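You operate a simulated robot arm through the tools that you are given. There is no shell and no other tool. Be economical: measure what you need, move in short steps, check, and stop when the job is done.

You run a simulated robot arm. Do the job below in one go: nothing can be reset, and whatever is moved stays where it is left.

JOB
Screw the orange and green grease caps a quarter turn down, then test-run the motor.
Fine: red trough switch off before the guard opens; close and latch it, red one on, trough switch on till the trough lamp lights, then off.

Only the result counts: the job must be done as asked and must still hold three seconds after the hand-in. Knocking over, shifting, dropping, spilling or breaking anything else fails it. Lids that push on must go on centred and level and be pressed home; caps that screw on are set level and turned clockwise until they are tight.

ROBOT AND FRAMES
A 7-joint arm with a two-finger parallel gripper on a trunk, on a base that drives. Base frame: it is fixed to the floor where the robot stands at the start and does not move with it; the origin is under the middle of the robot, x ahead of it, y to its left, z up. Lengths are in mm, angles in rad, forces in N, time in s.
Its first joint turns from -2.897 to 2.897 rad. Places, roughly: blue grease cap [800, -200, 1000]; green grease cap [700, -300, 1100]; grey guard [700, -300, 1100]; grey guard latch [600, -500, 1200]; motor box [800, -400, 700]; orange grease cap [700, -400, 1200]; red trough switch [700, 0, 1100]; trough lamp [800, 0, 1300]; trough switch [800, 0, 1200]. Payload 1.57 kg.
The tool frame sits at the grasp point between the pads (the TCP): z along the fingers, y along the line on which they close. The tips reach 30 mm beyond it. Largest opening 80 mm; finger width 17, thickness 12; the body of the gripper, 40 by 82 mm, starts 80 mm behind the TCP.
Orientation is told as [roll, pitch, yaw] about the base's x, y, z axes, in that order, counted from this pose: with the fingers straight down and closing along the base's y, the tool's x points along the base's -x, its y along +y and its z along -z.

CONTROLS
- The arm moves only by the tool arm_command. Its argument "motion" is a list of rows, each a list of 3 entries, a list of its own where there are three numbers: the shift along the tool's x, y, z in mm, then the turn, a rotation vector about the tool's x, y, z in rad, then the opening, from 0 (shut) to 1 (fully open). In form: [[[x, y, z], [rx, ry, rz], jaw], ...]. A call has 1 to 10 rows; each row shifts and turns the commanded pose from where the row before left it, along the tool's axes as they then stand. Each row takes 0.2 s and may step no farther than 50 mm and 0.15 rad from the row before; otherwise, or with a gripper value out of range, the whole call is refused. A pose out of reach is approached as far as the arm can. The call stops where the force on the tool passes 70 N (or 10 N more than at its start, if that is more) or the arm is blocked; 0.2 s more then pass. Each finger travels about 153 mm/s and halts on what it meets, pressing with about 29 N; the grip force reading is that of the motor and also rises with nothing between the fingers. The clock runs only during rows and for 0.2 s after the last one: add rows that do not move to give the fingers time. It gives the time, the measured TCP pose, the force on the tool (base axes), the opening and the grip force at its end, in the units of the frame above (readings bear some noise), with the torque about the TCP (base axes, N m) and any sound that the robot's microphone picked up.
- Cameras (640 x 400 px; columns grow to the right, rows downward): "scene" is now at [-16.2, 150.1, 1410.4]; the picture's right is [-0.45, -0.89, 0.00], its down [-0.14, 0.07, -0.99] and it looks along [0.88, -0.44, -0.16] (base axes); focal length 273 px, centre (320, 200). "wrist" rides on the gripper at [72, -7, -122] in the tool frame; the picture's right is [0.09, 1.00, 0.00], its down [-0.84, 0.08, -0.54] and it looks along [-0.54, 0.05, 0.84] (tool axes); focal length 238 px, centre (320, 200).
- capture(camera): a new picture of that camera. The clock stands still meanwhile.
- drive_base(legs): drives the robot by 1 to 6 legs, each [ahead, left, turn to the left] in mm, mm and rad, along the robot's own axes; the way and the turn of a leg run together, so that a leg with both is an arc; at most 1500 mm and 3.142 rad a leg. The arm and the cameras ride along, it lands a little off, and it stops where it bumps. It gives what a move gives.
- head_to(pan, tilt): turns the head with the scene camera to pan (to the left, within 2.496 rad either way) and tilt (down, from -0.506 to 1.204), counted from straight ahead of the robot. It gives what a move gives.
- point_at(camera, pixels): for up to 12 pixels [column, row] of the newest picture of that camera ("zoom" is the newest enlarged one), the place [x, y, z] in the base frame of the surface seen there, good to about 3 mm. The clock stands still meanwhile.
- zoom(camera, box): a new picture of the part [left, top, right, bottom] of that camera's present view, enlarged. The clock stands still meanwhile.
- sign_off(): hands the job in; it is judged then, once.

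Keep the steps short. Do not move on a guess: measure, check each grasp and each placing, and mend mistakes. In all there are 80 turns and 48 pictures (those below and enlarged ones count). Leave the gripper open and the arm clear of the work at the hand-in unless told otherwise, and finish with a single line.

The tools are called after "Call:" as a command line: name --argument value ..., lists and objects as JSON in quotes. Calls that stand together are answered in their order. arm_command: Moves the arm, as the interface text tells. Its arguments: {"type":"object","properties":{"motion":{"type":"array"}},"required":["motion"]} The other tools are called the same way: drive_base (legs) drives the base; head_to (pan, tilt) turns the head that bears the scene camera; capture (camera) takes a picture; point_at (camera, pixels) gives the place of the surface under pixels of a picture; zoom (camera, box) takes an enlarged picture of a part of a camera's view; sign_off () hands the job in.

At the start:

```text
clock: 0.0
tcp_pos: [559.0, -111.0, 1407.6]
ee_rot: [-0.001, -0.001, 0.0]
force: [-0.9, 1.1, -0.4]
moment: [0.0, -0.03, -0.01]
finger_gap: 80.0
gripper_force: 0.2
robot x, y, heading: [3.0, 0.4, -0.003]
head pan, tilt: [-0.463, 0.161]
```

scene: 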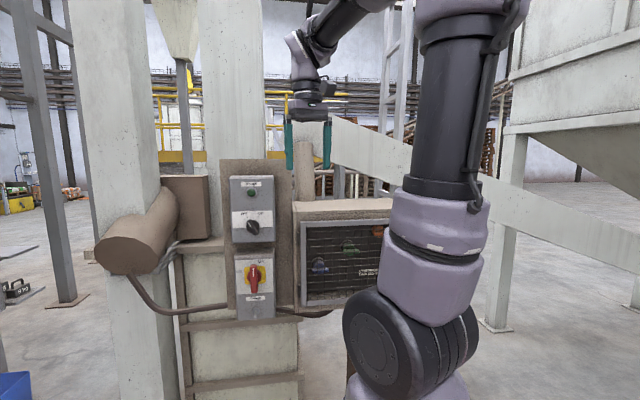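
wrist: 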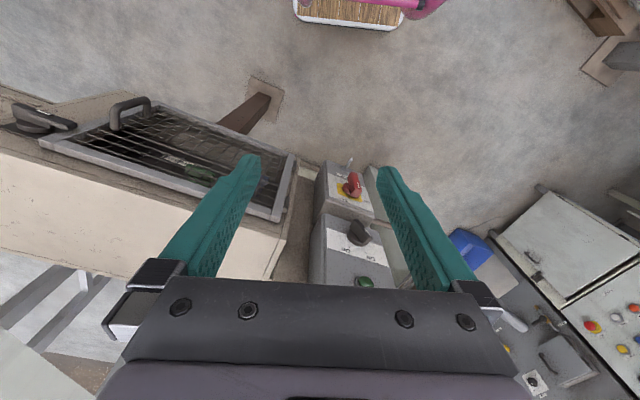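

I see two switch boxes on a post (around 252,210 and 255,285) and the guard box behind the arm. I'll enlarge the switches first, then the guard.

Call:
zoom --camera "scene" --box '[215, 165, 295, 325]'

Call:
zoom --camera "scene" --box '[285, 180, 405, 320]'

Call:
zoom --camera "wrist" --box '[0, 70, 400, 290]'

```text
2.50 times, centred on (255, 245) of scene
```

zoom: 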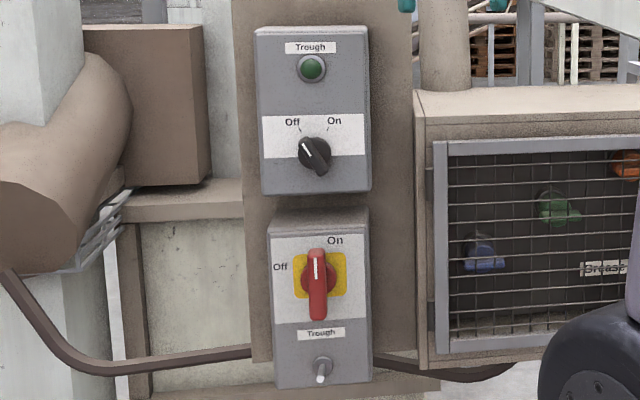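

```text
2.86 times, centred on (345, 250) of scene
```

zoom: 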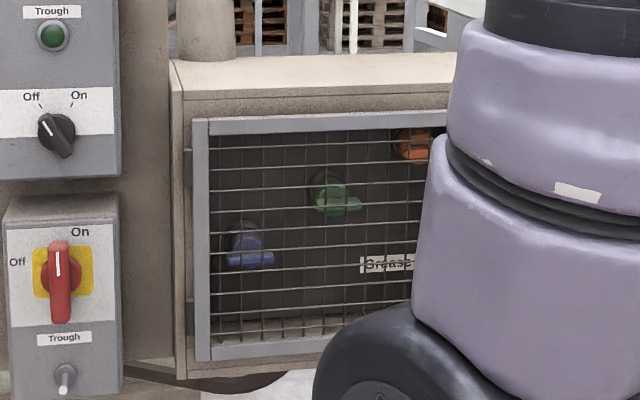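

```text
1.60 times, centred on (200, 180) of wrist
```

zoom: 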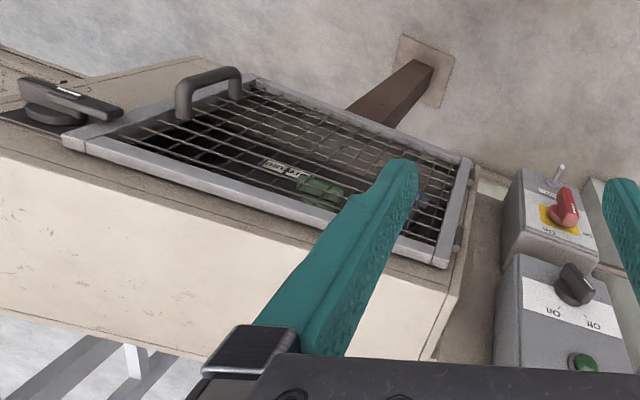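

I see: red switch at On (upright, Off is to the left), black switch at Off, lamp dark; guard hinged on the left, handle and latch on the right. Measuring positions now.

Call:
point_at --camera "scene" --pixels '[[253, 277], [254, 268], [253, 290], [238, 293], [271, 293], [253, 227], [236, 240], [269, 240], [252, 192], [302, 240], [302, 303], [262, 270]]'

Call:
point_at --camera "wrist" --pixels '[[37, 124], [20, 110], [65, 124], [35, 140], [112, 120], [130, 101], [147, 105], [44, 144], [272, 214], [292, 158], [357, 233], [352, 186]]'

```text
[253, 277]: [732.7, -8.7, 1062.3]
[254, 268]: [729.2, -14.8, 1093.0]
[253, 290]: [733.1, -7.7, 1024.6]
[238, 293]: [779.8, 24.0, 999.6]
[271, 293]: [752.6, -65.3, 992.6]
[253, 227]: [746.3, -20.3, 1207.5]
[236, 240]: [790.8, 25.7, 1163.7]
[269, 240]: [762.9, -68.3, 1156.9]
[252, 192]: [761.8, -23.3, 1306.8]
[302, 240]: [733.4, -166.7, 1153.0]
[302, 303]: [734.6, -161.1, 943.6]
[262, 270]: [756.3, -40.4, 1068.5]
```

```text
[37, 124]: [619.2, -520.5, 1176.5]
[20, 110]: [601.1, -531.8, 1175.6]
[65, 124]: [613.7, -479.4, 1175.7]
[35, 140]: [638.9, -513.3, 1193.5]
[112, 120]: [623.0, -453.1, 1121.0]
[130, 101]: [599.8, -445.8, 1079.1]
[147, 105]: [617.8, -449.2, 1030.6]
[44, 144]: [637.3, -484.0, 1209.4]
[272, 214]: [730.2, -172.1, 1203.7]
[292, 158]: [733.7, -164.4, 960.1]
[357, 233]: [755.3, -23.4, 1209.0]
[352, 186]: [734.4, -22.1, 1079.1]
```

Panel normal works out to about yaw −0.295. First I pitch the tool to horizontal in free space.

Call:
arm_command --motion '[[[0, 0, 0], [0, -0.15, 0], 1], [[0, 0, 0], [0, -0.15, 0], 1], [[0, 0, 0], [0, -0.15, 0], 1], [[0, 0, 0], [0, -0.15, 0], 1], [[0, 0, 0], [0, -0.15, 0], 1], [[0, 0, 0], [0, -0.15, 0], 1], [[0, 0, 0], [0, -0.15, 0], 1], [[0, 0, 0], [0, -0.15, 0], 1], [[0, 0, 0], [0, -0.15, 0], 1], [[0, 0, 0], [0, -0.15, 0], 1]]'

```text
clock: 2.2
tcp_pos: [580.4, -112.1, 1457.2]
ee_rot: [0.005, -1.499, -0.006]
force: [0.7, 0.7, 0.5]
moment: [0.0, -0.02, -0.02]
finger_gap: 80.1
gripper_force: 0.0
out of reach, approached as far as the arm can: row 9, 10
robot x, y, heading: [2.8, 2.5, 0.001]
head pan, tilt: [-0.463, 0.161]
```

The tool is nearly horizontal but too close and high. I finish the pitch and yaw while moving down.

Call:
arm_command --motion '[[[40, 0, 0], [0, -0.071, 0], 1], [[40, 0, 0], [0.15, 0, 0], 1], [[40, 10, 0], [0.145, 0, 0], 1], [[40, 20, 0], [0, 0, 0], 1], [[40, 20, 0], [0, 0, 0], 1], [[40, 20, 0], [0, 0, 0], 1]]'

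Call:
capture --camera "wrist"

Call:
capture --camera "scene"

```text
clock: 3.6
tcp_pos: [684.3, -27.9, 1332.4]
ee_rot: [-0.039, -1.571, -0.259]
force: [-0.2, 0.5, 0.5]
moment: [0.02, 0.05, -0.09]
finger_gap: 80.0
gripper_force: 0.1
out of reach, approached as far as the arm can: row 1, 2, 3, 4, 5, 6
robot x, y, heading: [-1.1, 1.4, 0.002]
head pan, tilt: [-0.463, 0.161]
```

```text
42 pictures are left
```

wrist: 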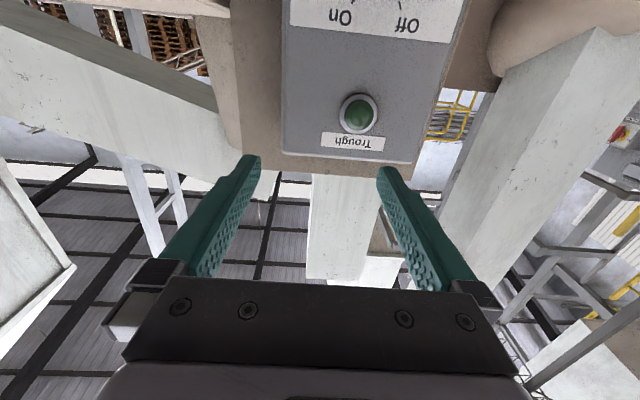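

```text
41 pictures are left
```

scene: 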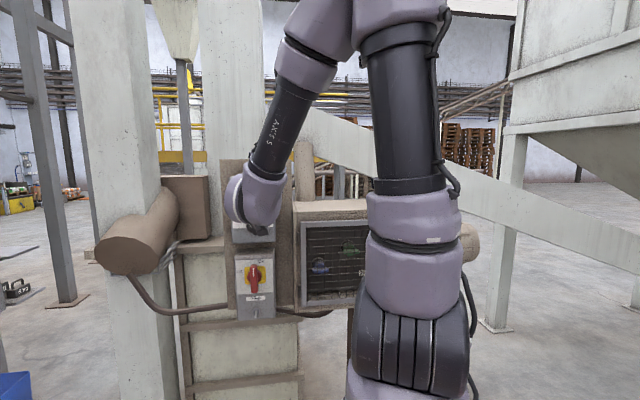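

The arm is cramped, too close in. I back the base 280 mm.

Call:
drive_base --legs '[[-280, 0, 0]]'

Call:
arm_command --motion '[[[40, 0, 0], [0, 0, 0], 1], [[40, 0, 0], [0, 0, 0], 1], [[40, 0, 0], [0, 0, 0], 1], [[40, 0, 0], [0, 0, 0], 1], [[40, 0, 0], [0, 0, 0], 1]]'

```text
clock: 5.6
tcp_pos: [403.1, -27.8, 1332.7]
ee_rot: [-0.108, -1.569, -0.185]
force: [-0.1, -0.6, 0.1]
moment: [0.0, 0.0, -0.01]
finger_gap: 80.1
gripper_force: 0.1
robot x, y, heading: [-280.7, 0.7, 0.006]
head pan, tilt: [-0.463, 0.161]
```

```text
clock: 6.8
tcp_pos: [432.4, -11.8, 1141.1]
ee_rot: [1.643, -1.569, -1.94]
force: [-0.3, -0.6, -0.3]
moment: [0.0, 0.05, 0.11]
finger_gap: 79.8
gripper_force: 0.1
out of reach, approached as far as the arm can: row 1, 2, 3
robot x, y, heading: [-279.4, -0.3, 0.005]
head pan, tilt: [-0.463, 0.161]
```

Now orientation is right (total yaw −0.297). I move left and down in front of the red switch and look.

Call:
arm_command --motion '[[[25, 30, 40], [0, 0, 0], 1], [[25, 30, 40], [0, 0, 0], 1], [[30, 29, 40], [0, 0, 0], 1], [[0, 0, 40], [0, 0, 0], 1], [[0, 0, 0], [0, 0, 0], 1]]'

Call:
capture --camera "wrist"

```text
refused: row 1 steps farther than a row can; nothing moved
```

```text
40 pictures are left
```

wrist: 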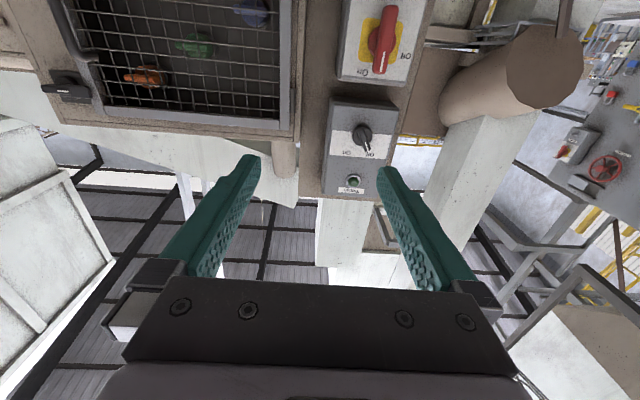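

Good upside-down view of everything. I measure features here: red knob (383,40), black knob (361,135), lamp (353,182), caps.

Call:
point_at --camera "wrist" --pixels '[[390, 12], [385, 40], [379, 70], [361, 137], [353, 181], [195, 46], [145, 77], [250, 12], [62, 91], [45, 88], [85, 88], [290, 120]]'

Call:
zoom --camera "wrist" --box '[40, 0, 300, 160]'

Call:
zoom --camera "wrist" --box '[310, 0, 450, 90]'

```text
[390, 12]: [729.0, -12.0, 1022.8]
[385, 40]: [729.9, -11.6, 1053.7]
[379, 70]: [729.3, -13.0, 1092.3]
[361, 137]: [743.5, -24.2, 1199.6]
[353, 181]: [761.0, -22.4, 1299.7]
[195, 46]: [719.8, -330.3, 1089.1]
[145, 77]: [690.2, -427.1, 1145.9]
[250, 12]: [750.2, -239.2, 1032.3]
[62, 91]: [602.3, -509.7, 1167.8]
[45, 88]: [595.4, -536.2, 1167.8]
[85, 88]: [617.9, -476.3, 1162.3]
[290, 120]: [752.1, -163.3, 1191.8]
```

```text
2.46 times, centred on (170, 80) of wrist
```

zoom: 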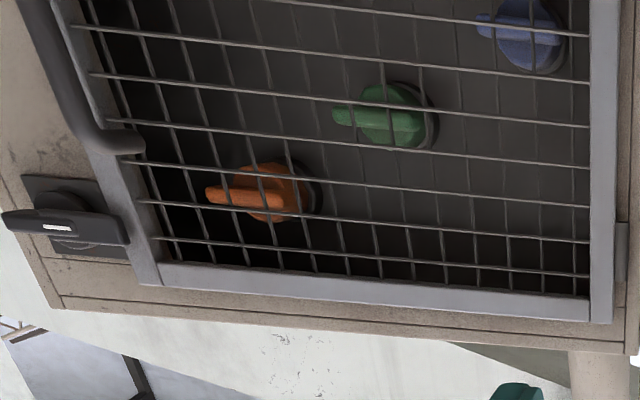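

```text
4.44 times, centred on (380, 45) of wrist
```

zoom: 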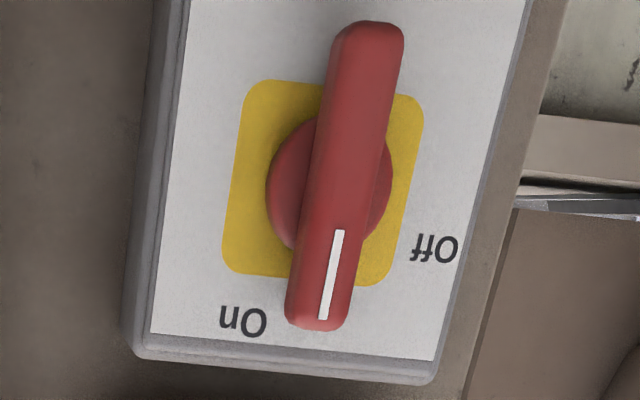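

Red knob centre ≈ (730,−12,1057), handle vertical. I move: left 86, down 84, then forward to stand ~60 mm short of grasp.

Call:
arm_command --motion '[[[28, 28, 20], [0, 0, 0], 1], [[28, 28, 20], [0, 0, 0], 1], [[28, 30, 20], [0, 0, 0], 1], [[0, 0, 45], [0, 0, 0], 1], [[0, 0, 45], [0, 0, 0], 1], [[0, 0, 45], [0, 0, 0], 1], [[0, 0, 20], [0, 0, 0], 1], [[0, 0, 0], [0, 0, 0], 1]]'

Call:
capture --camera "wrist"

```text
clock: 8.6
tcp_pos: [662.7, 10.2, 1057.1]
ee_rot: [-0.23, -1.569, -0.06]
force: [0.2, 0.7, 0.9]
moment: [0.02, 0.02, -0.02]
finger_gap: 80.1
gripper_force: 0.0
robot x, y, heading: [-285.1, -3.5, -0.001]
head pan, tilt: [-0.463, 0.161]
```

```text
37 pictures are left
```

wrist: 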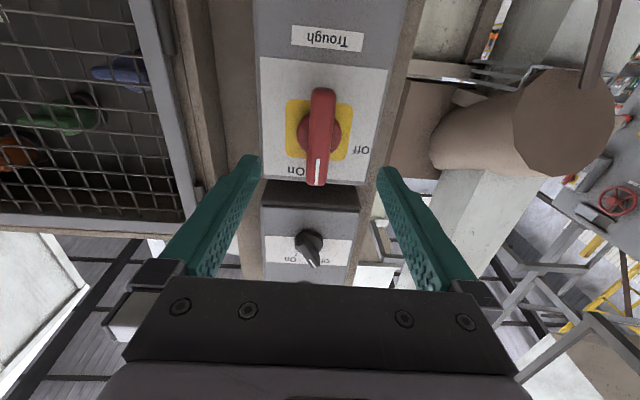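

Aligned (s 202 vs 201). Forward 61 mm, then close on the handle.

Call:
arm_command --motion '[[[0, -1, 31], [0, 0, 0], 1], [[0, 0, 30], [0, 0, 0], 1], [[0, 0, 0], [0, 0, 0], 0.6], [[0, 0, 0], [0, 0, 0], 0.3], [[0, 0, 0], [0, 0, 0], 0.1], [[0, 0, 0], [0, 0, 0], 0.1]]'

```text
clock: 10.0
tcp_pos: [720.8, -7.5, 1055.0]
ee_rot: [-0.108, -1.572, -0.18]
force: [11.9, 11.2, -1.1]
moment: [0.11, 0.32, -0.32]
finger_gap: 20.2
gripper_force: 33.9
robot x, y, heading: [-283.1, 0.6, 0.004]
head pan, tilt: [-0.463, 0.161]
```

Gripped (gap 20). Turn counter-clockwise (−z) 90° toward Off.

Call:
arm_command --motion '[[[0, 0, 0], [0, 0, -0.15], 0.1], [[0, 0, 0], [0, 0, -0.15], 0.1], [[0, 0, 0], [0, 0, -0.15], 0.1], [[0, 0, 0], [0, 0, -0.15], 0.1], [[0, 0, 0], [0, 0, -0.15], 0.1]]'

```text
clock: 11.2
tcp_pos: [719.9, -8.4, 1054.9]
ee_rot: [-1.567, -0.817, 1.277]
force: [3.1, 17.0, -8.0]
moment: [-0.03, -0.03, -0.3]
finger_gap: 20.2
gripper_force: 33.6
robot x, y, heading: [-279.6, 2.6, 0.003]
head pan, tilt: [-0.463, 0.161]
```

Turning freely at ~0.75 rad. Continue to 1.57.

Call:
arm_command --motion '[[[0, 0, 0], [0, 0, -0.15], 0.1], [[0, 0, 0], [0, 0, -0.15], 0.1], [[0, 0, 0], [0, 0, -0.15], 0.1], [[0, 0, 0], [0, 0, -0.15], 0.1], [[0, 0, 0], [0, 0, -0.15], 0.1], [[0, 0, 0], [0, 0, -0.1], 0.1], [[0, 0, 0], [0, 0, 0], 0.1]]'

Call:
capture --camera "wrist"

```text
clock: 12.8
tcp_pos: [719.3, -8.7, 1054.9]
ee_rot: [-1.567, 0.03, 1.278]
force: [-6.4, 20.7, -16.7]
moment: [0.69, -0.39, 0.23]
finger_gap: 19.9
gripper_force: 34.1
robot x, y, heading: [-278.4, -2.6, 0.006]
head pan, tilt: [-0.463, 0.161]
```

```text
36 pictures are left
```

wrist: 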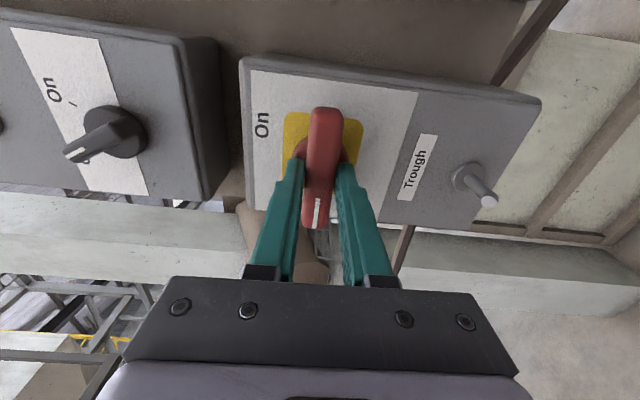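

The mark now points toward Off. Open and back away, then check.

Call:
arm_command --motion '[[[0, 0, 0], [0, 0, 0], 0.6], [[0, 0, 0], [0, 0, 0], 0.8], [[0, 0, -40], [0, 0, 0], 1], [[0, 0, -40], [0, 0, 0], 1], [[0, 0, -40], [0, 0, 0], 1]]'

Call:
capture --camera "wrist"

```text
clock: 14.0
tcp_pos: [603.1, 23.4, 1058.8]
ee_rot: [-1.568, 0.028, 1.278]
force: [-0.4, 0.2, -0.4]
moment: [0.03, 0.01, 0.05]
finger_gap: 80.0
gripper_force: 0.0
robot x, y, heading: [-285.0, 1.5, 0.006]
head pan, tilt: [-0.463, 0.161]
```

```text
35 pictures are left
```

wrist: 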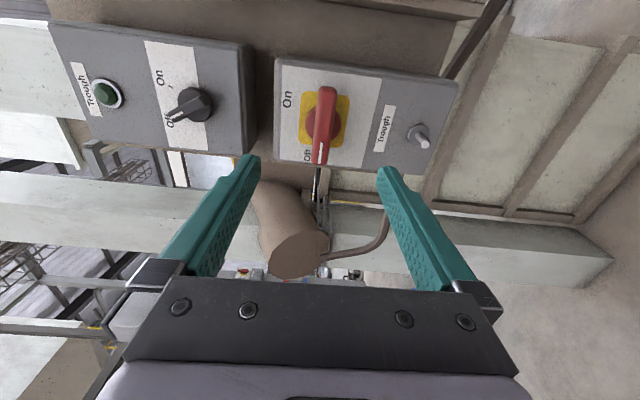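

Red is at Off, confirmed. Next I retract the arm 200 mm, then move the base right and square to the guard.

Call:
arm_command --motion '[[[0, 0, -50], [0, 0, 0], 1], [[0, 0, -50], [0, 0, 0], 1], [[0, 0, -50], [0, 0, 0], 1], [[0, 0, -50], [0, 0, 0], 1], [[0, 0, 0], [0, 0, 0], 1]]'

Call:
drive_base --legs '[[69, -197, 0], [0, 0, -0.3]]'

Call:
capture --camera "wrist"

```text
clock: 15.2
tcp_pos: [417.6, 82.8, 1059.1]
ee_rot: [-1.571, 0.027, 1.278]
force: [-0.3, -0.1, -0.5]
moment: [0.0, -0.01, -0.04]
finger_gap: 80.2
gripper_force: 0.0
robot x, y, heading: [-283.5, 0.4, 0.009]
head pan, tilt: [-0.463, 0.161]
```

```text
clock: 17.8
tcp_pos: [480.8, -334.9, 1058.4]
ee_rot: [-1.571, 0.028, 0.97]
force: [-0.8, 0.3, 0.2]
moment: [0.0, 0.01, -0.02]
finger_gap: 80.0
gripper_force: 0.0
robot x, y, heading: [-212.8, -202.2, -0.301]
head pan, tilt: [-0.463, 0.161]
```

```text
34 pictures are left
```

wrist: 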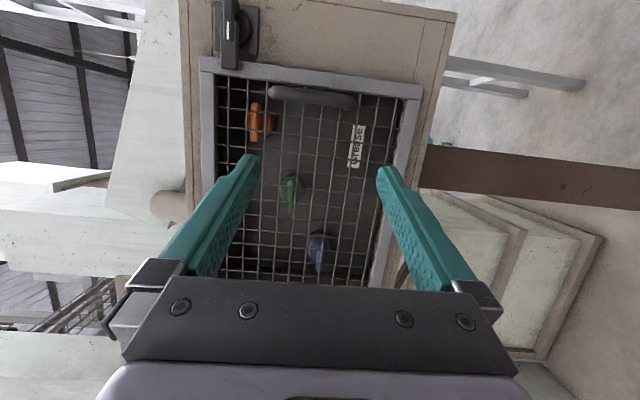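

The tool yaw turned along with the base, so I rotate it back by 0.306 about vertical (tool −y). Image: latch at (232,35), handle at (310,97).

Call:
arm_command --motion '[[[0, 0, 0], [0, -0.15, 0], 1], [[0, 0, 0], [0, -0.15, 0], 1], [[-45, 0, 0], [0, -0.006, 0], 1], [[0, 0, 0], [0, 0, 0], 1]]'

Call:
zoom --camera "wrist" --box '[160, 0, 420, 162]'

```text
clock: 18.8
tcp_pos: [493.0, -290.3, 1058.1]
ee_rot: [-1.56, 0.029, 1.274]
force: [-0.2, -0.5, 0.1]
moment: [0.01, 0.03, -0.02]
finger_gap: 80.1
gripper_force: 0.0
robot x, y, heading: [-209.1, -200.8, -0.307]
head pan, tilt: [-0.463, 0.161]
```

```text
2.46 times, centred on (290, 81) of wrist
```

zoom: 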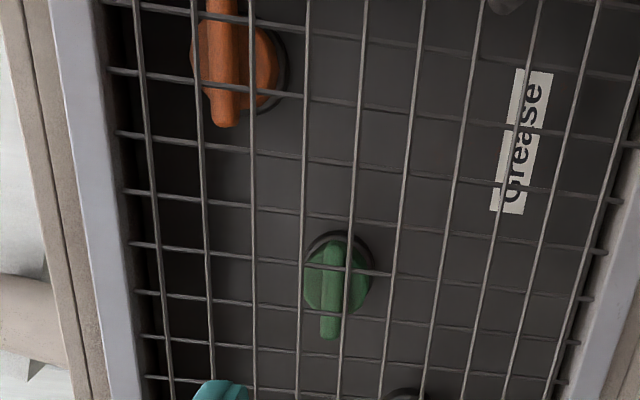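

Now I move right and up toward the latch (z 1168, s −313): tool +x 175, −y 108.

Call:
arm_command --motion '[[[40, -25, 0], [0, 0, 0], 1], [[40, -25, 0], [0, 0, 0], 1], [[40, -25, 0], [0, 0, 0], 1], [[40, -25, 0], [0, 0, 0], 1], [[15, -8, 0], [0, 0, 0], 1], [[0, 0, 0], [0, 0, 0], 1]]'

Call:
capture --camera "wrist"

```text
clock: 20.2
tcp_pos: [498.7, -453.9, 1158.6]
ee_rot: [-1.561, 0.026, 1.276]
force: [-0.5, -0.3, -0.7]
moment: [0.04, -0.01, 0.03]
finger_gap: 80.2
gripper_force: 0.0
out of reach, approached as far as the arm can: row 2, 3, 4, 5
robot x, y, heading: [-217.2, -201.2, -0.305]
head pan, tilt: [-0.463, 0.161]
```

```text
32 pictures are left
```

wrist: 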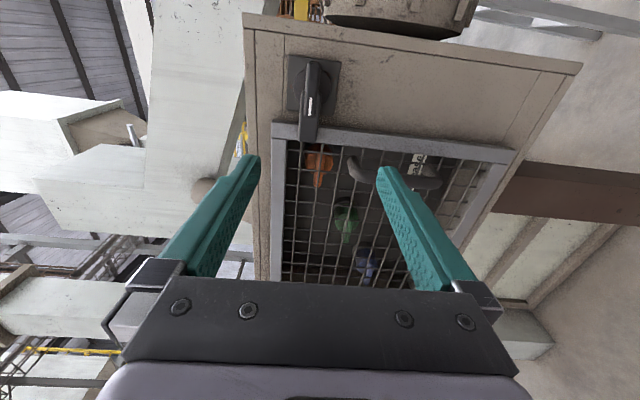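

The pose is a bit cramped, but the latch is visible at (312,95). Zoom and measure.

Call:
zoom --camera "wrist" --box '[250, 40, 410, 140]'

Call:
point_at --camera "wrist" --pixels '[[314, 68], [312, 100], [304, 135], [324, 80], [329, 105], [350, 165], [385, 180], [434, 185], [334, 65], [300, 132], [440, 142], [331, 128]]'

```text
4.00 times, centred on (330, 90) of wrist
```

zoom: 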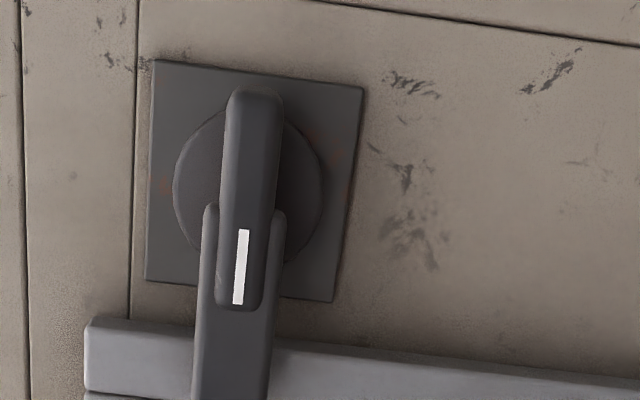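

```text
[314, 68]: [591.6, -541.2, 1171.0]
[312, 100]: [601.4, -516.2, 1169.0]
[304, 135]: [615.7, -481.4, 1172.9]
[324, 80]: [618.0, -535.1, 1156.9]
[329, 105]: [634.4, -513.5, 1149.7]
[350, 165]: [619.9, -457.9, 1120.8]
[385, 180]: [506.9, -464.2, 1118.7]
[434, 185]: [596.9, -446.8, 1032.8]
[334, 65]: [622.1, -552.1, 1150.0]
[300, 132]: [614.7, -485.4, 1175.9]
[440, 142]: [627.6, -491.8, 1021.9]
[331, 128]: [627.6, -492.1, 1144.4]
```

The knob bar's pivot is at about s −328, z 1170, front depth 724. I move forward 40 and see whether reach recovers.

Call:
arm_command --motion '[[[0, 0, 20], [0, 0, 0], 1], [[0, 0, 20], [0, 0, 0], 1], [[0, 0, 0], [0, 0, 0], 1]]'

```text
clock: 21.0
tcp_pos: [537.4, -465.4, 1159.9]
ee_rot: [-1.559, 0.026, 1.276]
force: [-0.1, -0.8, -0.6]
moment: [0.0, -0.02, 0.04]
finger_gap: 79.7
gripper_force: 0.1
robot x, y, heading: [-211.9, -201.8, -0.306]
head pan, tilt: [-0.463, 0.161]
```

Reachable again. Now align: right 39, up 10.

Call:
arm_command --motion '[[[20, -5, 15], [0, 0, 0], 1], [[19, -5, 15], [0, 0, 0], 1], [[0, 0, 0], [0, 0, 0], 1]]'

Call:
capture --camera "wrist"

```text
clock: 21.8
tcp_pos: [555.5, -509.5, 1169.6]
ee_rot: [-1.56, 0.028, 1.275]
force: [0.0, 0.1, -0.2]
moment: [0.0, -0.04, 0.03]
finger_gap: 80.2
gripper_force: 0.1
robot x, y, heading: [-209.5, -201.4, -0.307]
head pan, tilt: [-0.463, 0.161]
```

```text
30 pictures are left
```

wrist: 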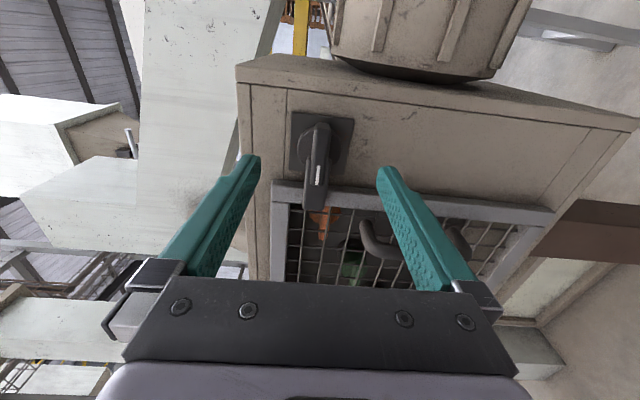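

Aligned (s −326, z 1170). Forward 32 mm and close on the knob.

Call:
arm_command --motion '[[[0, 0, 16], [0, 0, 0], 1], [[0, 0, 16], [0, 0, 0], 1], [[0, 0, 0], [0, 0, 0], 0.6], [[0, 0, 0], [0, 0, 0], 0.3], [[0, 0, 0], [0, 0, 0], 0.1], [[0, 0, 0], [0, 0, 0], 0.1]]'

Call:
zoom --camera "wrist" --box '[220, 60, 440, 280]'

```text
clock: 23.2
tcp_pos: [586.4, -518.7, 1169.6]
ee_rot: [-1.562, 0.026, 1.276]
force: [2.1, 0.0, 2.7]
moment: [0.25, -0.52, 0.18]
finger_gap: 13.3
gripper_force: 29.5
robot x, y, heading: [-208.0, -199.5, -0.309]
head pan, tilt: [-0.463, 0.161]
```

```text
1.82 times, centred on (330, 170) of wrist
```

zoom: 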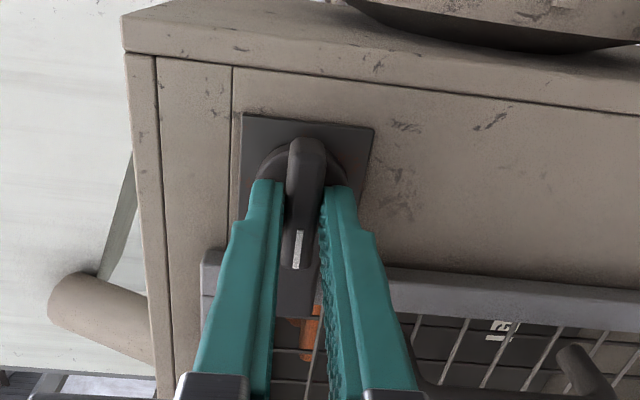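

Firm grip (13 mm). I try turning clockwise (+z) a little and watch the torque.

Call:
arm_command --motion '[[[0, 0, 0], [0, 0, 0.1], 0.1], [[0, 0, 0], [0, 0, 0.1], 0.1], [[0, 0, 0], [0, 0, 0.1], 0.1]]'

```text
clock: 24.0
tcp_pos: [585.3, -519.2, 1168.8]
ee_rot: [-1.564, -0.274, 1.274]
force: [4.0, 2.9, 11.4]
moment: [-0.21, -0.75, 0.51]
finger_gap: 13.0
gripper_force: 29.4
robot x, y, heading: [-211.3, -201.8, -0.308]
head pan, tilt: [-0.463, 0.161]
```

Almost no torque about the axis, so it turns. Continue to 90°.

Call:
arm_command --motion '[[[0, 0, 0], [0, 0, 0.15], 0.1], [[0, 0, 0], [0, 0, 0.15], 0.1], [[0, 0, 0], [0, 0, 0.15], 0.1], [[0, 0, 0], [0, 0, 0.15], 0.1], [[0, 0, 0], [0, 0, 0.15], 0.1], [[0, 0, 0], [0, 0, 0.15], 0.1], [[0, 0, 0], [0, 0, 0.15], 0.1], [[0, 0, 0], [0, 0, 0.15], 0.1], [[0, 0, 0], [0, 0, 0.07], 0.1]]'

Call:
zoom --camera "wrist" --box '[160, 0, 480, 280]'

```text
clock: 26.0
tcp_pos: [586.2, -516.7, 1168.8]
ee_rot: [-1.156, -1.542, 0.867]
force: [8.5, 21.3, -5.4]
moment: [-0.21, -0.41, 0.1]
finger_gap: 13.3
gripper_force: 30.2
robot x, y, heading: [-211.8, -204.2, -0.303]
head pan, tilt: [-0.463, 0.161]
```

```text
1.43 times, centred on (320, 140) of wrist
```

zoom: 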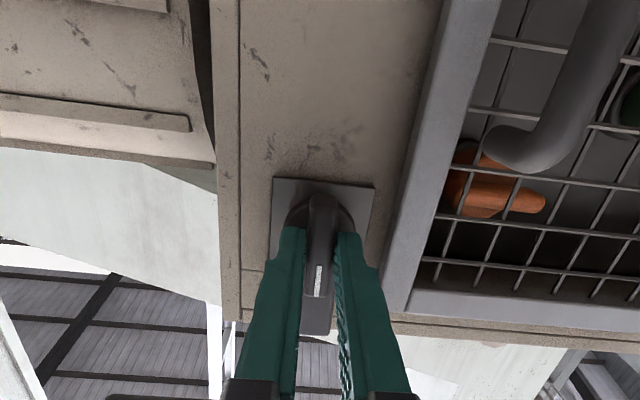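

Tongue now points up, clear of the frame. Open, retract 70, then move to the handle (s −252, z 1076).

Call:
arm_command --motion '[[[0, 0, 0], [0, 0, 0], 0.5], [[0, 0, 0], [0, 0, 0], 0.7], [[0, 0, -35], [0, 0, 0], 1], [[0, 0, -35], [0, 0, 0], 1], [[31, 24, 0], [0, 0, 0], 1], [[31, 24, 0], [0, 0, 0], 1], [[31, 24, 0], [0, 0, 0], 1], [[0, 0, 0], [0, 0, 0], 1]]'

Call:
capture --camera "wrist"

```text
clock: 27.8
tcp_pos: [538.2, -429.8, 1075.9]
ee_rot: [-1.245, -1.541, 0.947]
force: [0.2, 0.3, 0.1]
moment: [0.03, 0.02, -0.01]
finger_gap: 80.0
gripper_force: 0.0
robot x, y, heading: [-211.5, -202.4, -0.305]
head pan, tilt: [-0.463, 0.161]
```

```text
27 pictures are left
```

wrist: 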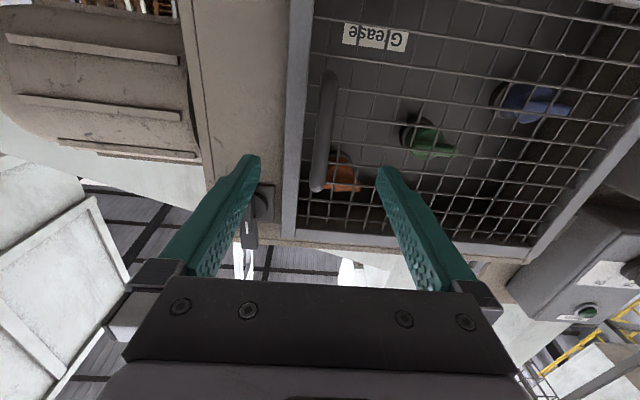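

Latch tongue is up. Measuring the handle bar at (327,80)…(318,185).

Call:
point_at --camera "wrist" --pixels '[[329, 85], [325, 120], [322, 150], [317, 187], [331, 73], [421, 135], [340, 175], [525, 102], [435, 150], [355, 187], [410, 133], [470, 25]]'

```text
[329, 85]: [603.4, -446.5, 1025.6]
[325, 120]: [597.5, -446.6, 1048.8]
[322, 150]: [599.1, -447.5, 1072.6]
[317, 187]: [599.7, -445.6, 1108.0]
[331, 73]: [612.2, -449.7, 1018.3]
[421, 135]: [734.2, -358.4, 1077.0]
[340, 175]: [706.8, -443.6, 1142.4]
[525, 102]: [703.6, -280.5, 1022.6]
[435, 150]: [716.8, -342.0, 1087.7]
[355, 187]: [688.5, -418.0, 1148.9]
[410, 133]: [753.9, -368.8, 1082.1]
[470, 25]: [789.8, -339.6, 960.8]
```

Handle at s −254, depth 703; TCP already aligned. Forward 60 and close.

Call:
arm_command --motion '[[[8, 0, 30], [0, 0, 0], 1], [[0, 1, 32], [0, 0, 0], 1], [[0, 0, 0], [0, 0, 0], 0.6], [[0, 0, 0], [0, 0, 0], 0.3], [[0, 0, 0], [0, 0, 0], 0.1], [[0, 0, 0], [0, 0, 0], 0]]'

```text
clock: 29.2
tcp_pos: [600.0, -445.9, 1066.6]
ee_rot: [-1.235, -1.541, 0.94]
force: [4.7, 8.5, -1.3]
moment: [0.53, -0.15, 0.02]
finger_gap: 13.9
gripper_force: 31.1
robot x, y, heading: [-213.2, -202.4, -0.302]
head pan, tilt: [-0.463, 0.161]
```

Handle gripped (14 mm). Now I pull it open along the hinge arc (hinge s≈60), turning the tool with the guard: three rows of 0.1 rad first.

Call:
arm_command --motion '[[[0, 6.4, -31], [0.1, 0, 0], 0], [[0, 6.4, -31], [0.1, 0, 0], 0], [[0, 6.4, -31], [0.1, 0, 0], 0]]'

```text
clock: 30.0
tcp_pos: [522.0, -394.1, 1066.3]
ee_rot: [-1.659, -1.54, 1.068]
force: [12.8, 14.5, 14.8]
moment: [0.49, -0.36, 0.24]
finger_gap: 14.1
gripper_force: 30.3
robot x, y, heading: [-209.2, -200.9, -0.307]
head pan, tilt: [-0.463, 0.161]
```

Exactly on the predicted arc (s −225, depth 614). Continue.

Call:
arm_command --motion '[[[0, 6.4, -31], [0.1, 0, 0], 0], [[0, 6.4, -31], [0.1, 0, 0], 0], [[0, 6.4, -31], [0.1, 0, 0], 0]]'

```text
clock: 30.8
tcp_pos: [462.2, -319.7, 1067.3]
ee_rot: [-1.871, -1.539, 0.981]
force: [31.8, 18.2, 6.0]
moment: [-0.07, -0.79, 0.22]
finger_gap: 14.2
gripper_force: 31.2
robot x, y, heading: [-210.1, -202.5, -0.305]
head pan, tilt: [-0.463, 0.161]
```

Still on the arc (θ≈0.6), reachable. Two more rows.

Call:
arm_command --motion '[[[0, 6.4, -31], [0.1, 0, 0], 0], [[0, 6.4, -31], [0.1, 0, 0], 0]]'

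```text
clock: 31.4
tcp_pos: [436.5, -262.4, 1066.6]
ee_rot: [-2.039, -1.54, 0.945]
force: [25.9, 8.5, -2.6]
moment: [-0.29, -0.69, 0.09]
finger_gap: 14.1
gripper_force: 30.6
robot x, y, heading: [-209.8, -201.2, -0.306]
head pan, tilt: [-0.463, 0.161]
```

θ≈0.8, all fine. Two more.

Call:
arm_command --motion '[[[0, 6.4, -31], [0.1, 0, 0], 0], [[0, 6.4, -31], [0.1, 0, 0], 0]]'

```text
clock: 32.0
tcp_pos: [423.4, -203.7, 1065.9]
ee_rot: [-2.355, -1.54, 1.057]
force: [13.0, 1.2, 28.2]
moment: [-0.38, -0.69, 0.08]
finger_gap: 13.5
gripper_force: 30.5
robot x, y, heading: [-211.7, -205.0, -0.304]
head pan, tilt: [-0.463, 0.161]
```

θ≈1.0. Two more.

Call:
arm_command --motion '[[[0, 6.4, -31], [0.1, 0, 0], 0], [[0, 6.4, -31], [0.1, 0, 0], 0]]'

```text
clock: 32.6
tcp_pos: [421.1, -191.8, 1063.1]
ee_rot: [-2.327, -1.541, 0.997]
force: [11.5, 1.2, 29.4]
moment: [-0.16, -0.64, 0.08]
finger_gap: 14.1
gripper_force: 30.2
out of reach, approached as far as the arm can: row 1, 2
robot x, y, heading: [-211.6, -203.6, -0.304]
head pan, tilt: [-0.463, 0.161]
```

The wrist limit is reached at θ≈1.04. I re-grip shallower (so the fingertips won't touch the grille while the bar pivots in the pads), then continue by translation, turning the tool back a bit.

Call:
arm_command --motion '[[[0, 0, 0], [0, 0, 0], 0.3], [[0, 0, -7], [0, 0, 0], 0.3], [[0, 0, -8], [0, 0, 0], 0.3], [[0, 0, 0], [0, 0, 0], 0], [[0, 0, 0], [0, 0, 0], 0]]'

```text
clock: 33.8
tcp_pos: [418.4, -178.0, 1064.1]
ee_rot: [-2.254, -1.54, 0.926]
force: [16.6, 2.7, -12.8]
moment: [0.53, -0.39, 0.4]
finger_gap: 14.0
gripper_force: 30.3
robot x, y, heading: [-211.8, -199.5, -0.306]
head pan, tilt: [-0.463, 0.161]
```

Call:
arm_command --motion '[[[0, 10.9, -45.8], [-0.05, 0, 0], 0], [[0, 19.8, -43], [-0.08, 0, 0], 0]]'

```text
clock: 34.4
tcp_pos: [413.0, -134.9, 1062.9]
ee_rot: [-1.811, -1.536, 0.573]
force: [-47.2, -0.4, 15.3]
moment: [-0.1, -0.5, -1.15]
finger_gap: 14.1
gripper_force: 30.7
out of reach, approached as far as the arm can: row 1
robot x, y, heading: [-211.0, -200.7, -0.31]
head pan, tilt: [-0.463, 0.161]
stopped in row 2: the force on the tool passed its limit at 74 N (the readings are from after the stop); the commanded pose is now the measured one
```

The bar is binding at θ≈1.16. I release, back the fingers off the handle, and will push the guard from inside instead.

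Call:
arm_command --motion '[[[0, 0, 0], [0, 0, 0], 0.5], [[0, 0, 0], [0, 0, 0], 1], [[0, 0, -20], [0, 0, 0], 1], [[0, 0, -25], [0, 0, 0], 1], [[0, 0, 0], [0, 0, 0], 1]]'

Call:
capture --camera "scene"

```text
clock: 35.6
tcp_pos: [415.8, -125.2, 1062.2]
ee_rot: [-1.853, -1.539, 0.621]
force: [-0.1, 0.2, 0.4]
moment: [0.01, -0.03, 0.01]
finger_gap: 80.4
gripper_force: 0.0
out of reach, approached as far as the arm can: row 3, 4
robot x, y, heading: [-211.4, -206.0, -0.306]
head pan, tilt: [-0.463, 0.161]
```

```text
26 pictures are left
```

scene: 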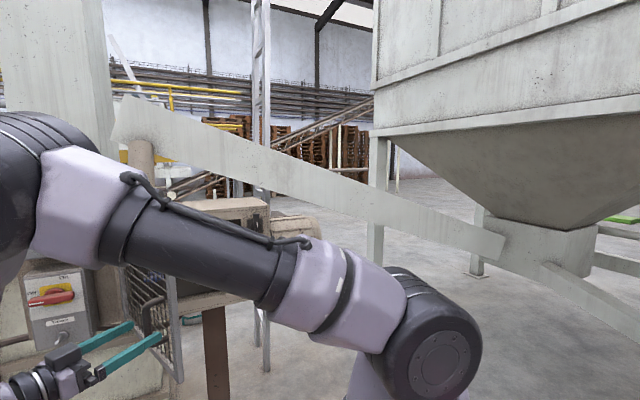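

The red handle shows Off. The arm cannot retract further, so I use the base to slide the fingers off the handle along the tool axis, then back away.

Call:
drive_base --legs '[[-36, 50, 0], [-220, 0, 0]]'

Call:
head_to --pan 0.0 --tilt 0.3

Call:
capture --camera "scene"

```text
clock: 37.9
tcp_pos: [184.4, -1.1, 1062.7]
ee_rot: [-1.853, -1.536, 0.62]
force: [0.4, -1.1, 0.0]
moment: [-0.01, 0.03, -0.01]
finger_gap: 80.1
gripper_force: 0.0
robot x, y, heading: [-439.2, -77.5, -0.307]
head pan, tilt: [-0.463, 0.161]
```

```text
clock: 38.8
tcp_pos: [183.0, -0.8, 1063.0]
ee_rot: [-1.851, -1.537, 0.621]
force: [-0.3, 0.1, 0.7]
moment: [0.0, -0.01, 0.0]
finger_gap: 80.1
gripper_force: 0.0
robot x, y, heading: [-442.6, -78.6, -0.305]
head pan, tilt: [0.0, 0.3]
```

```text
25 pictures are left
```

scene: 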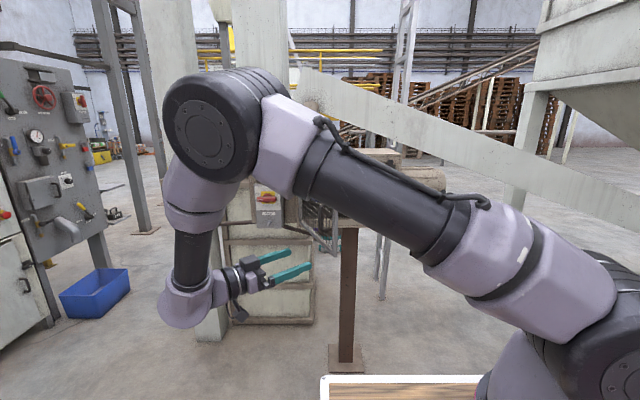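

Hand is free. I turn the tool back to face forward while moving right/forward, staying short of the guard edge (depth 445).

Call:
arm_command --motion '[[[0, 0, 35], [-0.135, 0, 0], 1], [[0, 0, 35], [-0.135, 0, 0], 0.6], [[0, 0, 35], [-0.135, 0, 0], 0.3], [[0, 0, 35], [-0.135, 0, 0], 0], [[0, 0, 35], [-0.135, 0, 0], 0], [[0, 0, 30], [-0.135, 0, 0], 0], [[0, -30, 20], [-0.135, 0, 0], 0], [[0, -45, 0], [0, 0, 0], 0], [[0, 0, 0], [0, 0, 0], 0]]'

Call:
capture --camera "wrist"

```text
clock: 40.8
tcp_pos: [301.4, -237.2, 1065.5]
ee_rot: [-0.892, -1.536, 0.603]
force: [0.2, 0.1, 0.2]
moment: [0.02, 0.02, -0.02]
finger_gap: 0.0
gripper_force: 20.6
robot x, y, heading: [-444.5, -80.7, -0.303]
head pan, tilt: [0.0, 0.3]
```

```text
24 pictures are left
```

wrist: 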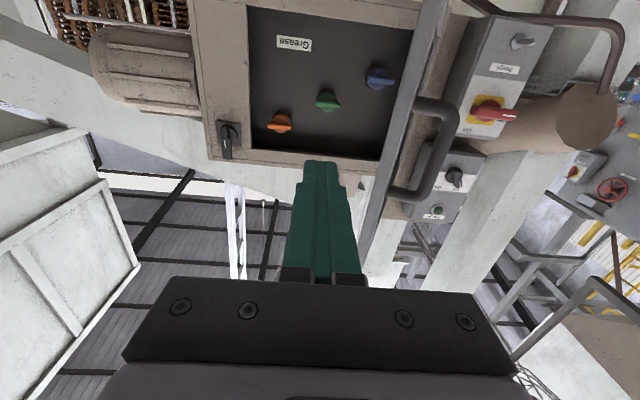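

Excellent view: guard open about 70°+, caps exposed, latch tongue up. Measure guard edge and caps.

Call:
point_at --camera "wrist" --pixels '[[370, 220], [420, 50], [385, 165], [280, 122], [272, 124], [289, 124], [328, 100], [320, 104], [338, 104], [300, 150], [330, 70], [430, 150]]'

Call:
zoom --camera "wrist" --box '[200, 20, 440, 170]'

```text
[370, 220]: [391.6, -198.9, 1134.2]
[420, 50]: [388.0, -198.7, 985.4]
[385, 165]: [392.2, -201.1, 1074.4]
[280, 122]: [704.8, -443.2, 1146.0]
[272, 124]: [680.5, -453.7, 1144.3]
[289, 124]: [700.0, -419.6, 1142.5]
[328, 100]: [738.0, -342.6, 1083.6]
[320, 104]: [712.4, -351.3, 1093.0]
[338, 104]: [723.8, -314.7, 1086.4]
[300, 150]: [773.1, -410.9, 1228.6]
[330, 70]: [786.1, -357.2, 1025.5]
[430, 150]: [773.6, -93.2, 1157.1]
```

```text
2.67 times, centred on (320, 95) of wrist
```

zoom: 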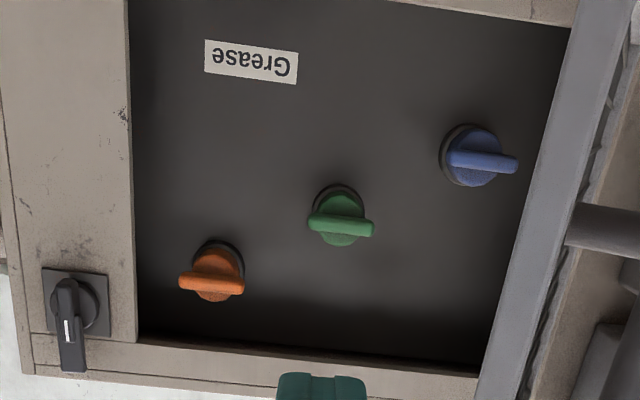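

Guard edge at s −78, d 432. I advance 120 mm inside it with closed fingers, then push left.

Call:
arm_command --motion '[[[0, 0, 40], [0, 0, 0], 0], [[0, 0, 40], [0, 0, 0], 0], [[0, 0, 40], [0, 0, 0], 0], [[0, 30, 0], [0, 0, 0], 0], [[0, 30, 0], [0, 0, 0], 0], [[0, 30, 0], [0, 0, 0], 0], [[0, 30, 0], [0, 0, 0], 0]]'

```text
clock: 42.4
tcp_pos: [448.8, -155.7, 1059.1]
ee_rot: [-0.888, -1.538, 0.599]
force: [0.8, -0.4, 1.9]
moment: [-0.06, -0.01, 0.06]
finger_gap: 0.0
gripper_force: 21.2
robot x, y, heading: [-441.6, -75.4, -0.305]
head pan, tilt: [0.0, 0.3]
```

Guard swings easily. Continue left 115.

Call:
arm_command --motion '[[[0, 30, 0], [0, 0, 0], 0], [[0, 30, 0], [0, 0, 0], 0], [[0, 30, 0], [0, 0, 0], 0], [[0, 25, 0], [0, 0, 0], 0], [[0, 0, 0], [0, 0, 0], 0]]'

Call:
capture --camera "wrist"

```text
clock: 43.6
tcp_pos: [483.4, -43.5, 1053.9]
ee_rot: [-0.894, -1.538, 0.607]
force: [-0.5, -0.1, 0.2]
moment: [-0.01, 0.05, -0.05]
finger_gap: 0.0
gripper_force: 21.2
robot x, y, heading: [-449.2, -76.6, -0.308]
head pan, tilt: [0.0, 0.3]
```

```text
22 pictures are left
```

wrist: 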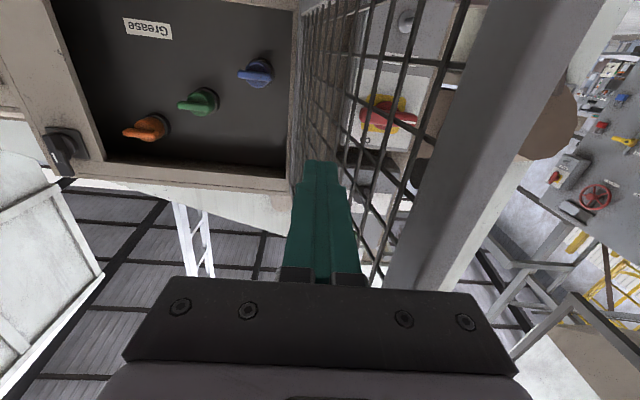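

Guard is now well past 90°. I retreat right and up to orange's height, correcting the small pitch error, opening to ~45 mm.

Call:
arm_command --motion '[[[-13, -45, 0], [0, 0, 0], 0], [[-13, -45, 0], [0, 0, 0], 0], [[-13, -45, 0], [0, 0, 0], 0.2], [[-13, -45, 0], [0, 0, 0], 0.4], [[-13, -45, 0], [0, 0, 0], 0.55], [[-13, -45, 0], [0, 0, 0], 0.55], [[-13, -40, 0], [0.008, -0.033, 0], 0.55]]'

Call:
arm_command --motion '[[[0, 0, 0], [0, 0, -0.15], 0.55], [[0, 0, 0], [0, 0, -0.15], 0.55], [[0, 0, 0], [0, 0, -0.15], 0.55], [[0, 0, 0], [0, 0, -0.15], 0.55], [[0, 0, 0], [0, 0, -0.15], 0.55], [[0, 0, 0], [0, 0, -0.15], 0.55], [[0, 0, 0], [0, 0, -0.15], 0.55], [[0, 0, 0], [0, 0, -0.15], 0.55], [[0, 0, 0], [0, 0, -0.15], 0.55], [[0, 0, 0], [0, 0, -0.15], 0.55]]'

Call:
drive_base --legs '[[230, 0, 0]]'

Call:
capture --camera "wrist"

```text
clock: 45.2
tcp_pos: [395.5, -339.5, 1158.4]
ee_rot: [-2.028, -1.543, 1.736]
force: [-0.3, 0.5, 0.7]
moment: [-0.02, -0.02, -0.03]
finger_gap: 44.1
gripper_force: 0.0
robot x, y, heading: [-445.9, -77.1, -0.307]
head pan, tilt: [0.0, 0.3]
```

```text
clock: 47.4
tcp_pos: [396.1, -342.2, 1155.0]
ee_rot: [-1.583, -0.044, 1.275]
force: [-0.8, 0.4, -0.2]
moment: [0.01, 0.02, 0.01]
finger_gap: 44.2
gripper_force: 0.2
robot x, y, heading: [-443.4, -80.8, -0.307]
head pan, tilt: [0.0, 0.3]
```

```text
clock: 49.1
tcp_pos: [613.1, -414.9, 1153.6]
ee_rot: [-1.583, -0.046, 1.272]
force: [-0.1, 1.1, -0.3]
moment: [-0.03, 0.0, -0.02]
finger_gap: 44.0
gripper_force: 0.1
robot x, y, heading: [-224.0, -148.5, -0.309]
head pan, tilt: [0.0, 0.3]
```

```text
21 pictures are left
```

wrist: 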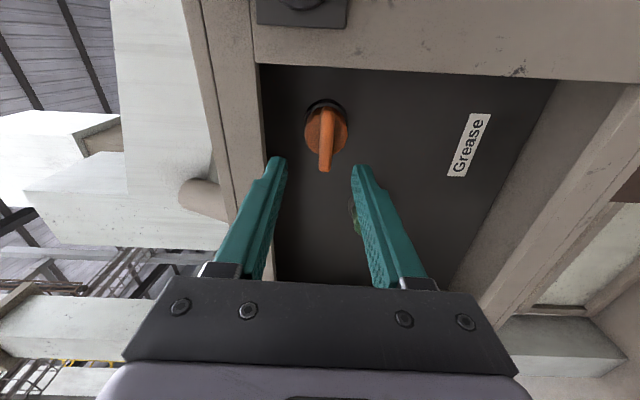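

Orange bar in view at (326,110–170). Measure it and the neighbouring frame.

Call:
point_at --camera "wrist" --pixels '[[328, 118], [326, 145], [325, 165], [313, 130], [340, 130], [400, 100], [265, 110], [327, 108], [430, 75]]'

Call:
zoom --camera "wrist" --box '[286, 80, 366, 190]'

```text
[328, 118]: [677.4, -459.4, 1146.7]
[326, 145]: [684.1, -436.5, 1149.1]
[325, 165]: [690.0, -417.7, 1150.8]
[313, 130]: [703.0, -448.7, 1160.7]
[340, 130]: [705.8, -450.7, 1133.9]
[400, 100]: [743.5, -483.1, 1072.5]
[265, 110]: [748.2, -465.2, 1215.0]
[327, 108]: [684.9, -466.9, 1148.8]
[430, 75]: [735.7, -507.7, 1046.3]
```

```text
3.64 times, centred on (326, 135) of wrist
```

zoom: 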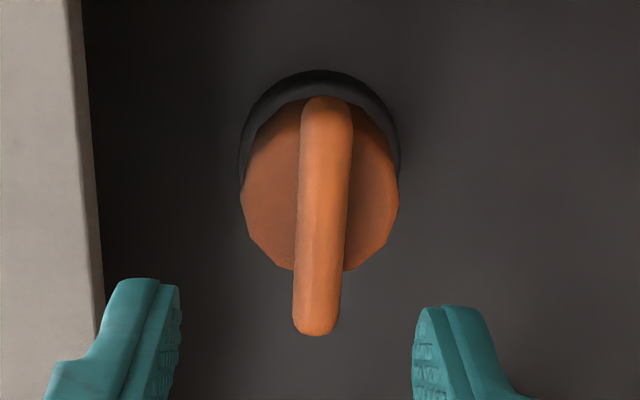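

Bar centre s ≈ −221, z 1148, front d 782, cap body at 803. I move right 2, down 5, forward 61, close.

Call:
arm_command --motion '[[[2, 5, 30], [0, 0, 0], 0.55], [[0, 0, 31], [0, 0, 0], 0.55], [[0, 0, 0], [0, 0, 0], 0.3], [[0, 0, 0], [0, 0, 0], 0.05], [[0, 0, 0], [0, 0, 0], 0], [[0, 0, 0], [0, 0, 0], 0]]'

```text
clock: 50.5
tcp_pos: [670.7, -435.8, 1148.8]
ee_rot: [-1.584, -0.044, 1.271]
force: [4.9, -1.4, 4.3]
moment: [0.12, 0.4, -0.03]
finger_gap: 12.2
gripper_force: 29.0
robot x, y, heading: [-225.5, -149.2, -0.307]
head pan, tilt: [0.0, 0.3]
```

Gripped (12 mm). Turn clockwise a quarter turn.

Call:
arm_command --motion '[[[0, 0, 0], [0, 0, 0.15], 0], [[0, 0, 0], [0, 0, 0.15], 0], [[0, 0, 0], [0, 0, 0.15], 0], [[0, 0, 0], [0, 0, 0.15], 0], [[0, 0, 0], [0, 0, 0.15], 0]]'

Call:
arm_command --motion '[[[0, 0, 0], [0, 0, 0.15], 0], [[0, 0, 0], [0, 0, 0.15], 0], [[0, 0, 0], [0, 0, 0.15], 0], [[0, 0, 0], [0, 0, 0.15], 0], [[0, 0, 0], [0, 0, 0.15], 0], [[0, 0, 0], [0, 0, 0.071], 0], [[0, 0, 0], [0, 0, 0], 0]]'

Call:
capture --camera "wrist"

```text
clock: 51.7
tcp_pos: [672.3, -434.2, 1149.7]
ee_rot: [-1.587, -0.797, 1.283]
force: [13.3, -9.0, -3.5]
moment: [-0.15, -0.34, 0.36]
finger_gap: 11.9
gripper_force: 29.7
robot x, y, heading: [-222.5, -146.5, -0.308]
head pan, tilt: [0.0, 0.3]
```

```text
clock: 53.3
tcp_pos: [671.2, -432.8, 1149.2]
ee_rot: [1.765, -1.524, -2.063]
force: [14.4, 0.7, -18.5]
moment: [0.12, 0.31, -0.39]
finger_gap: 12.2
gripper_force: 28.9
robot x, y, heading: [-226.2, -146.2, -0.313]
head pan, tilt: [0.0, 0.3]
```

```text
19 pictures are left
```

wrist: 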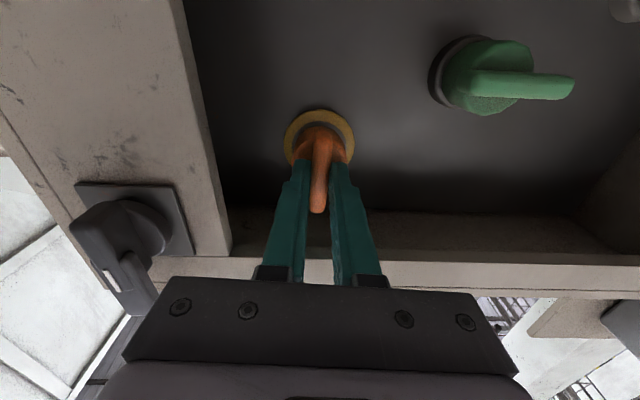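

Orange is turned; a yellow ring of grease shows. Open, back off and check.

Call:
arm_command --motion '[[[0, 0, 0], [0, 0, 0], 0.3], [[0, 0, 0], [0, 0, 0], 0.55], [[0, 0, -30], [0, 0, 0], 0.55], [[0, 0, -35], [0, 0, 0], 0.55], [[0, 0, 0], [0, 0, 0], 0.55]]'

Call:
zoom --camera "wrist" --box '[260, 20, 500, 180]'

```text
clock: 54.5
tcp_pos: [608.0, -414.9, 1151.2]
ee_rot: [1.851, -1.523, -2.148]
force: [-0.6, -0.2, 0.3]
moment: [0.0, -0.01, -0.01]
finger_gap: 44.1
gripper_force: 0.0
robot x, y, heading: [-228.6, -151.7, -0.308]
head pan, tilt: [0.0, 0.3]
```

```text
2.50 times, centred on (380, 100) of wrist
```

zoom: 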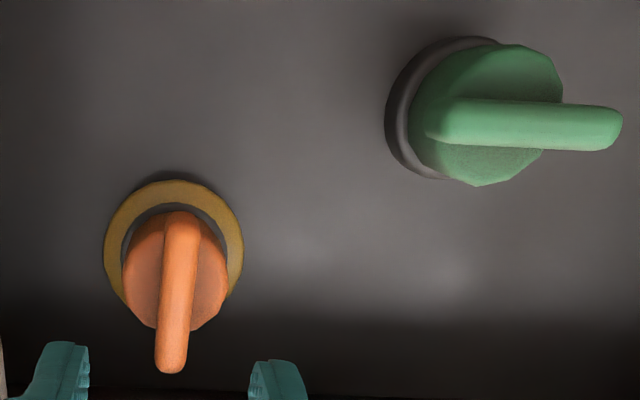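

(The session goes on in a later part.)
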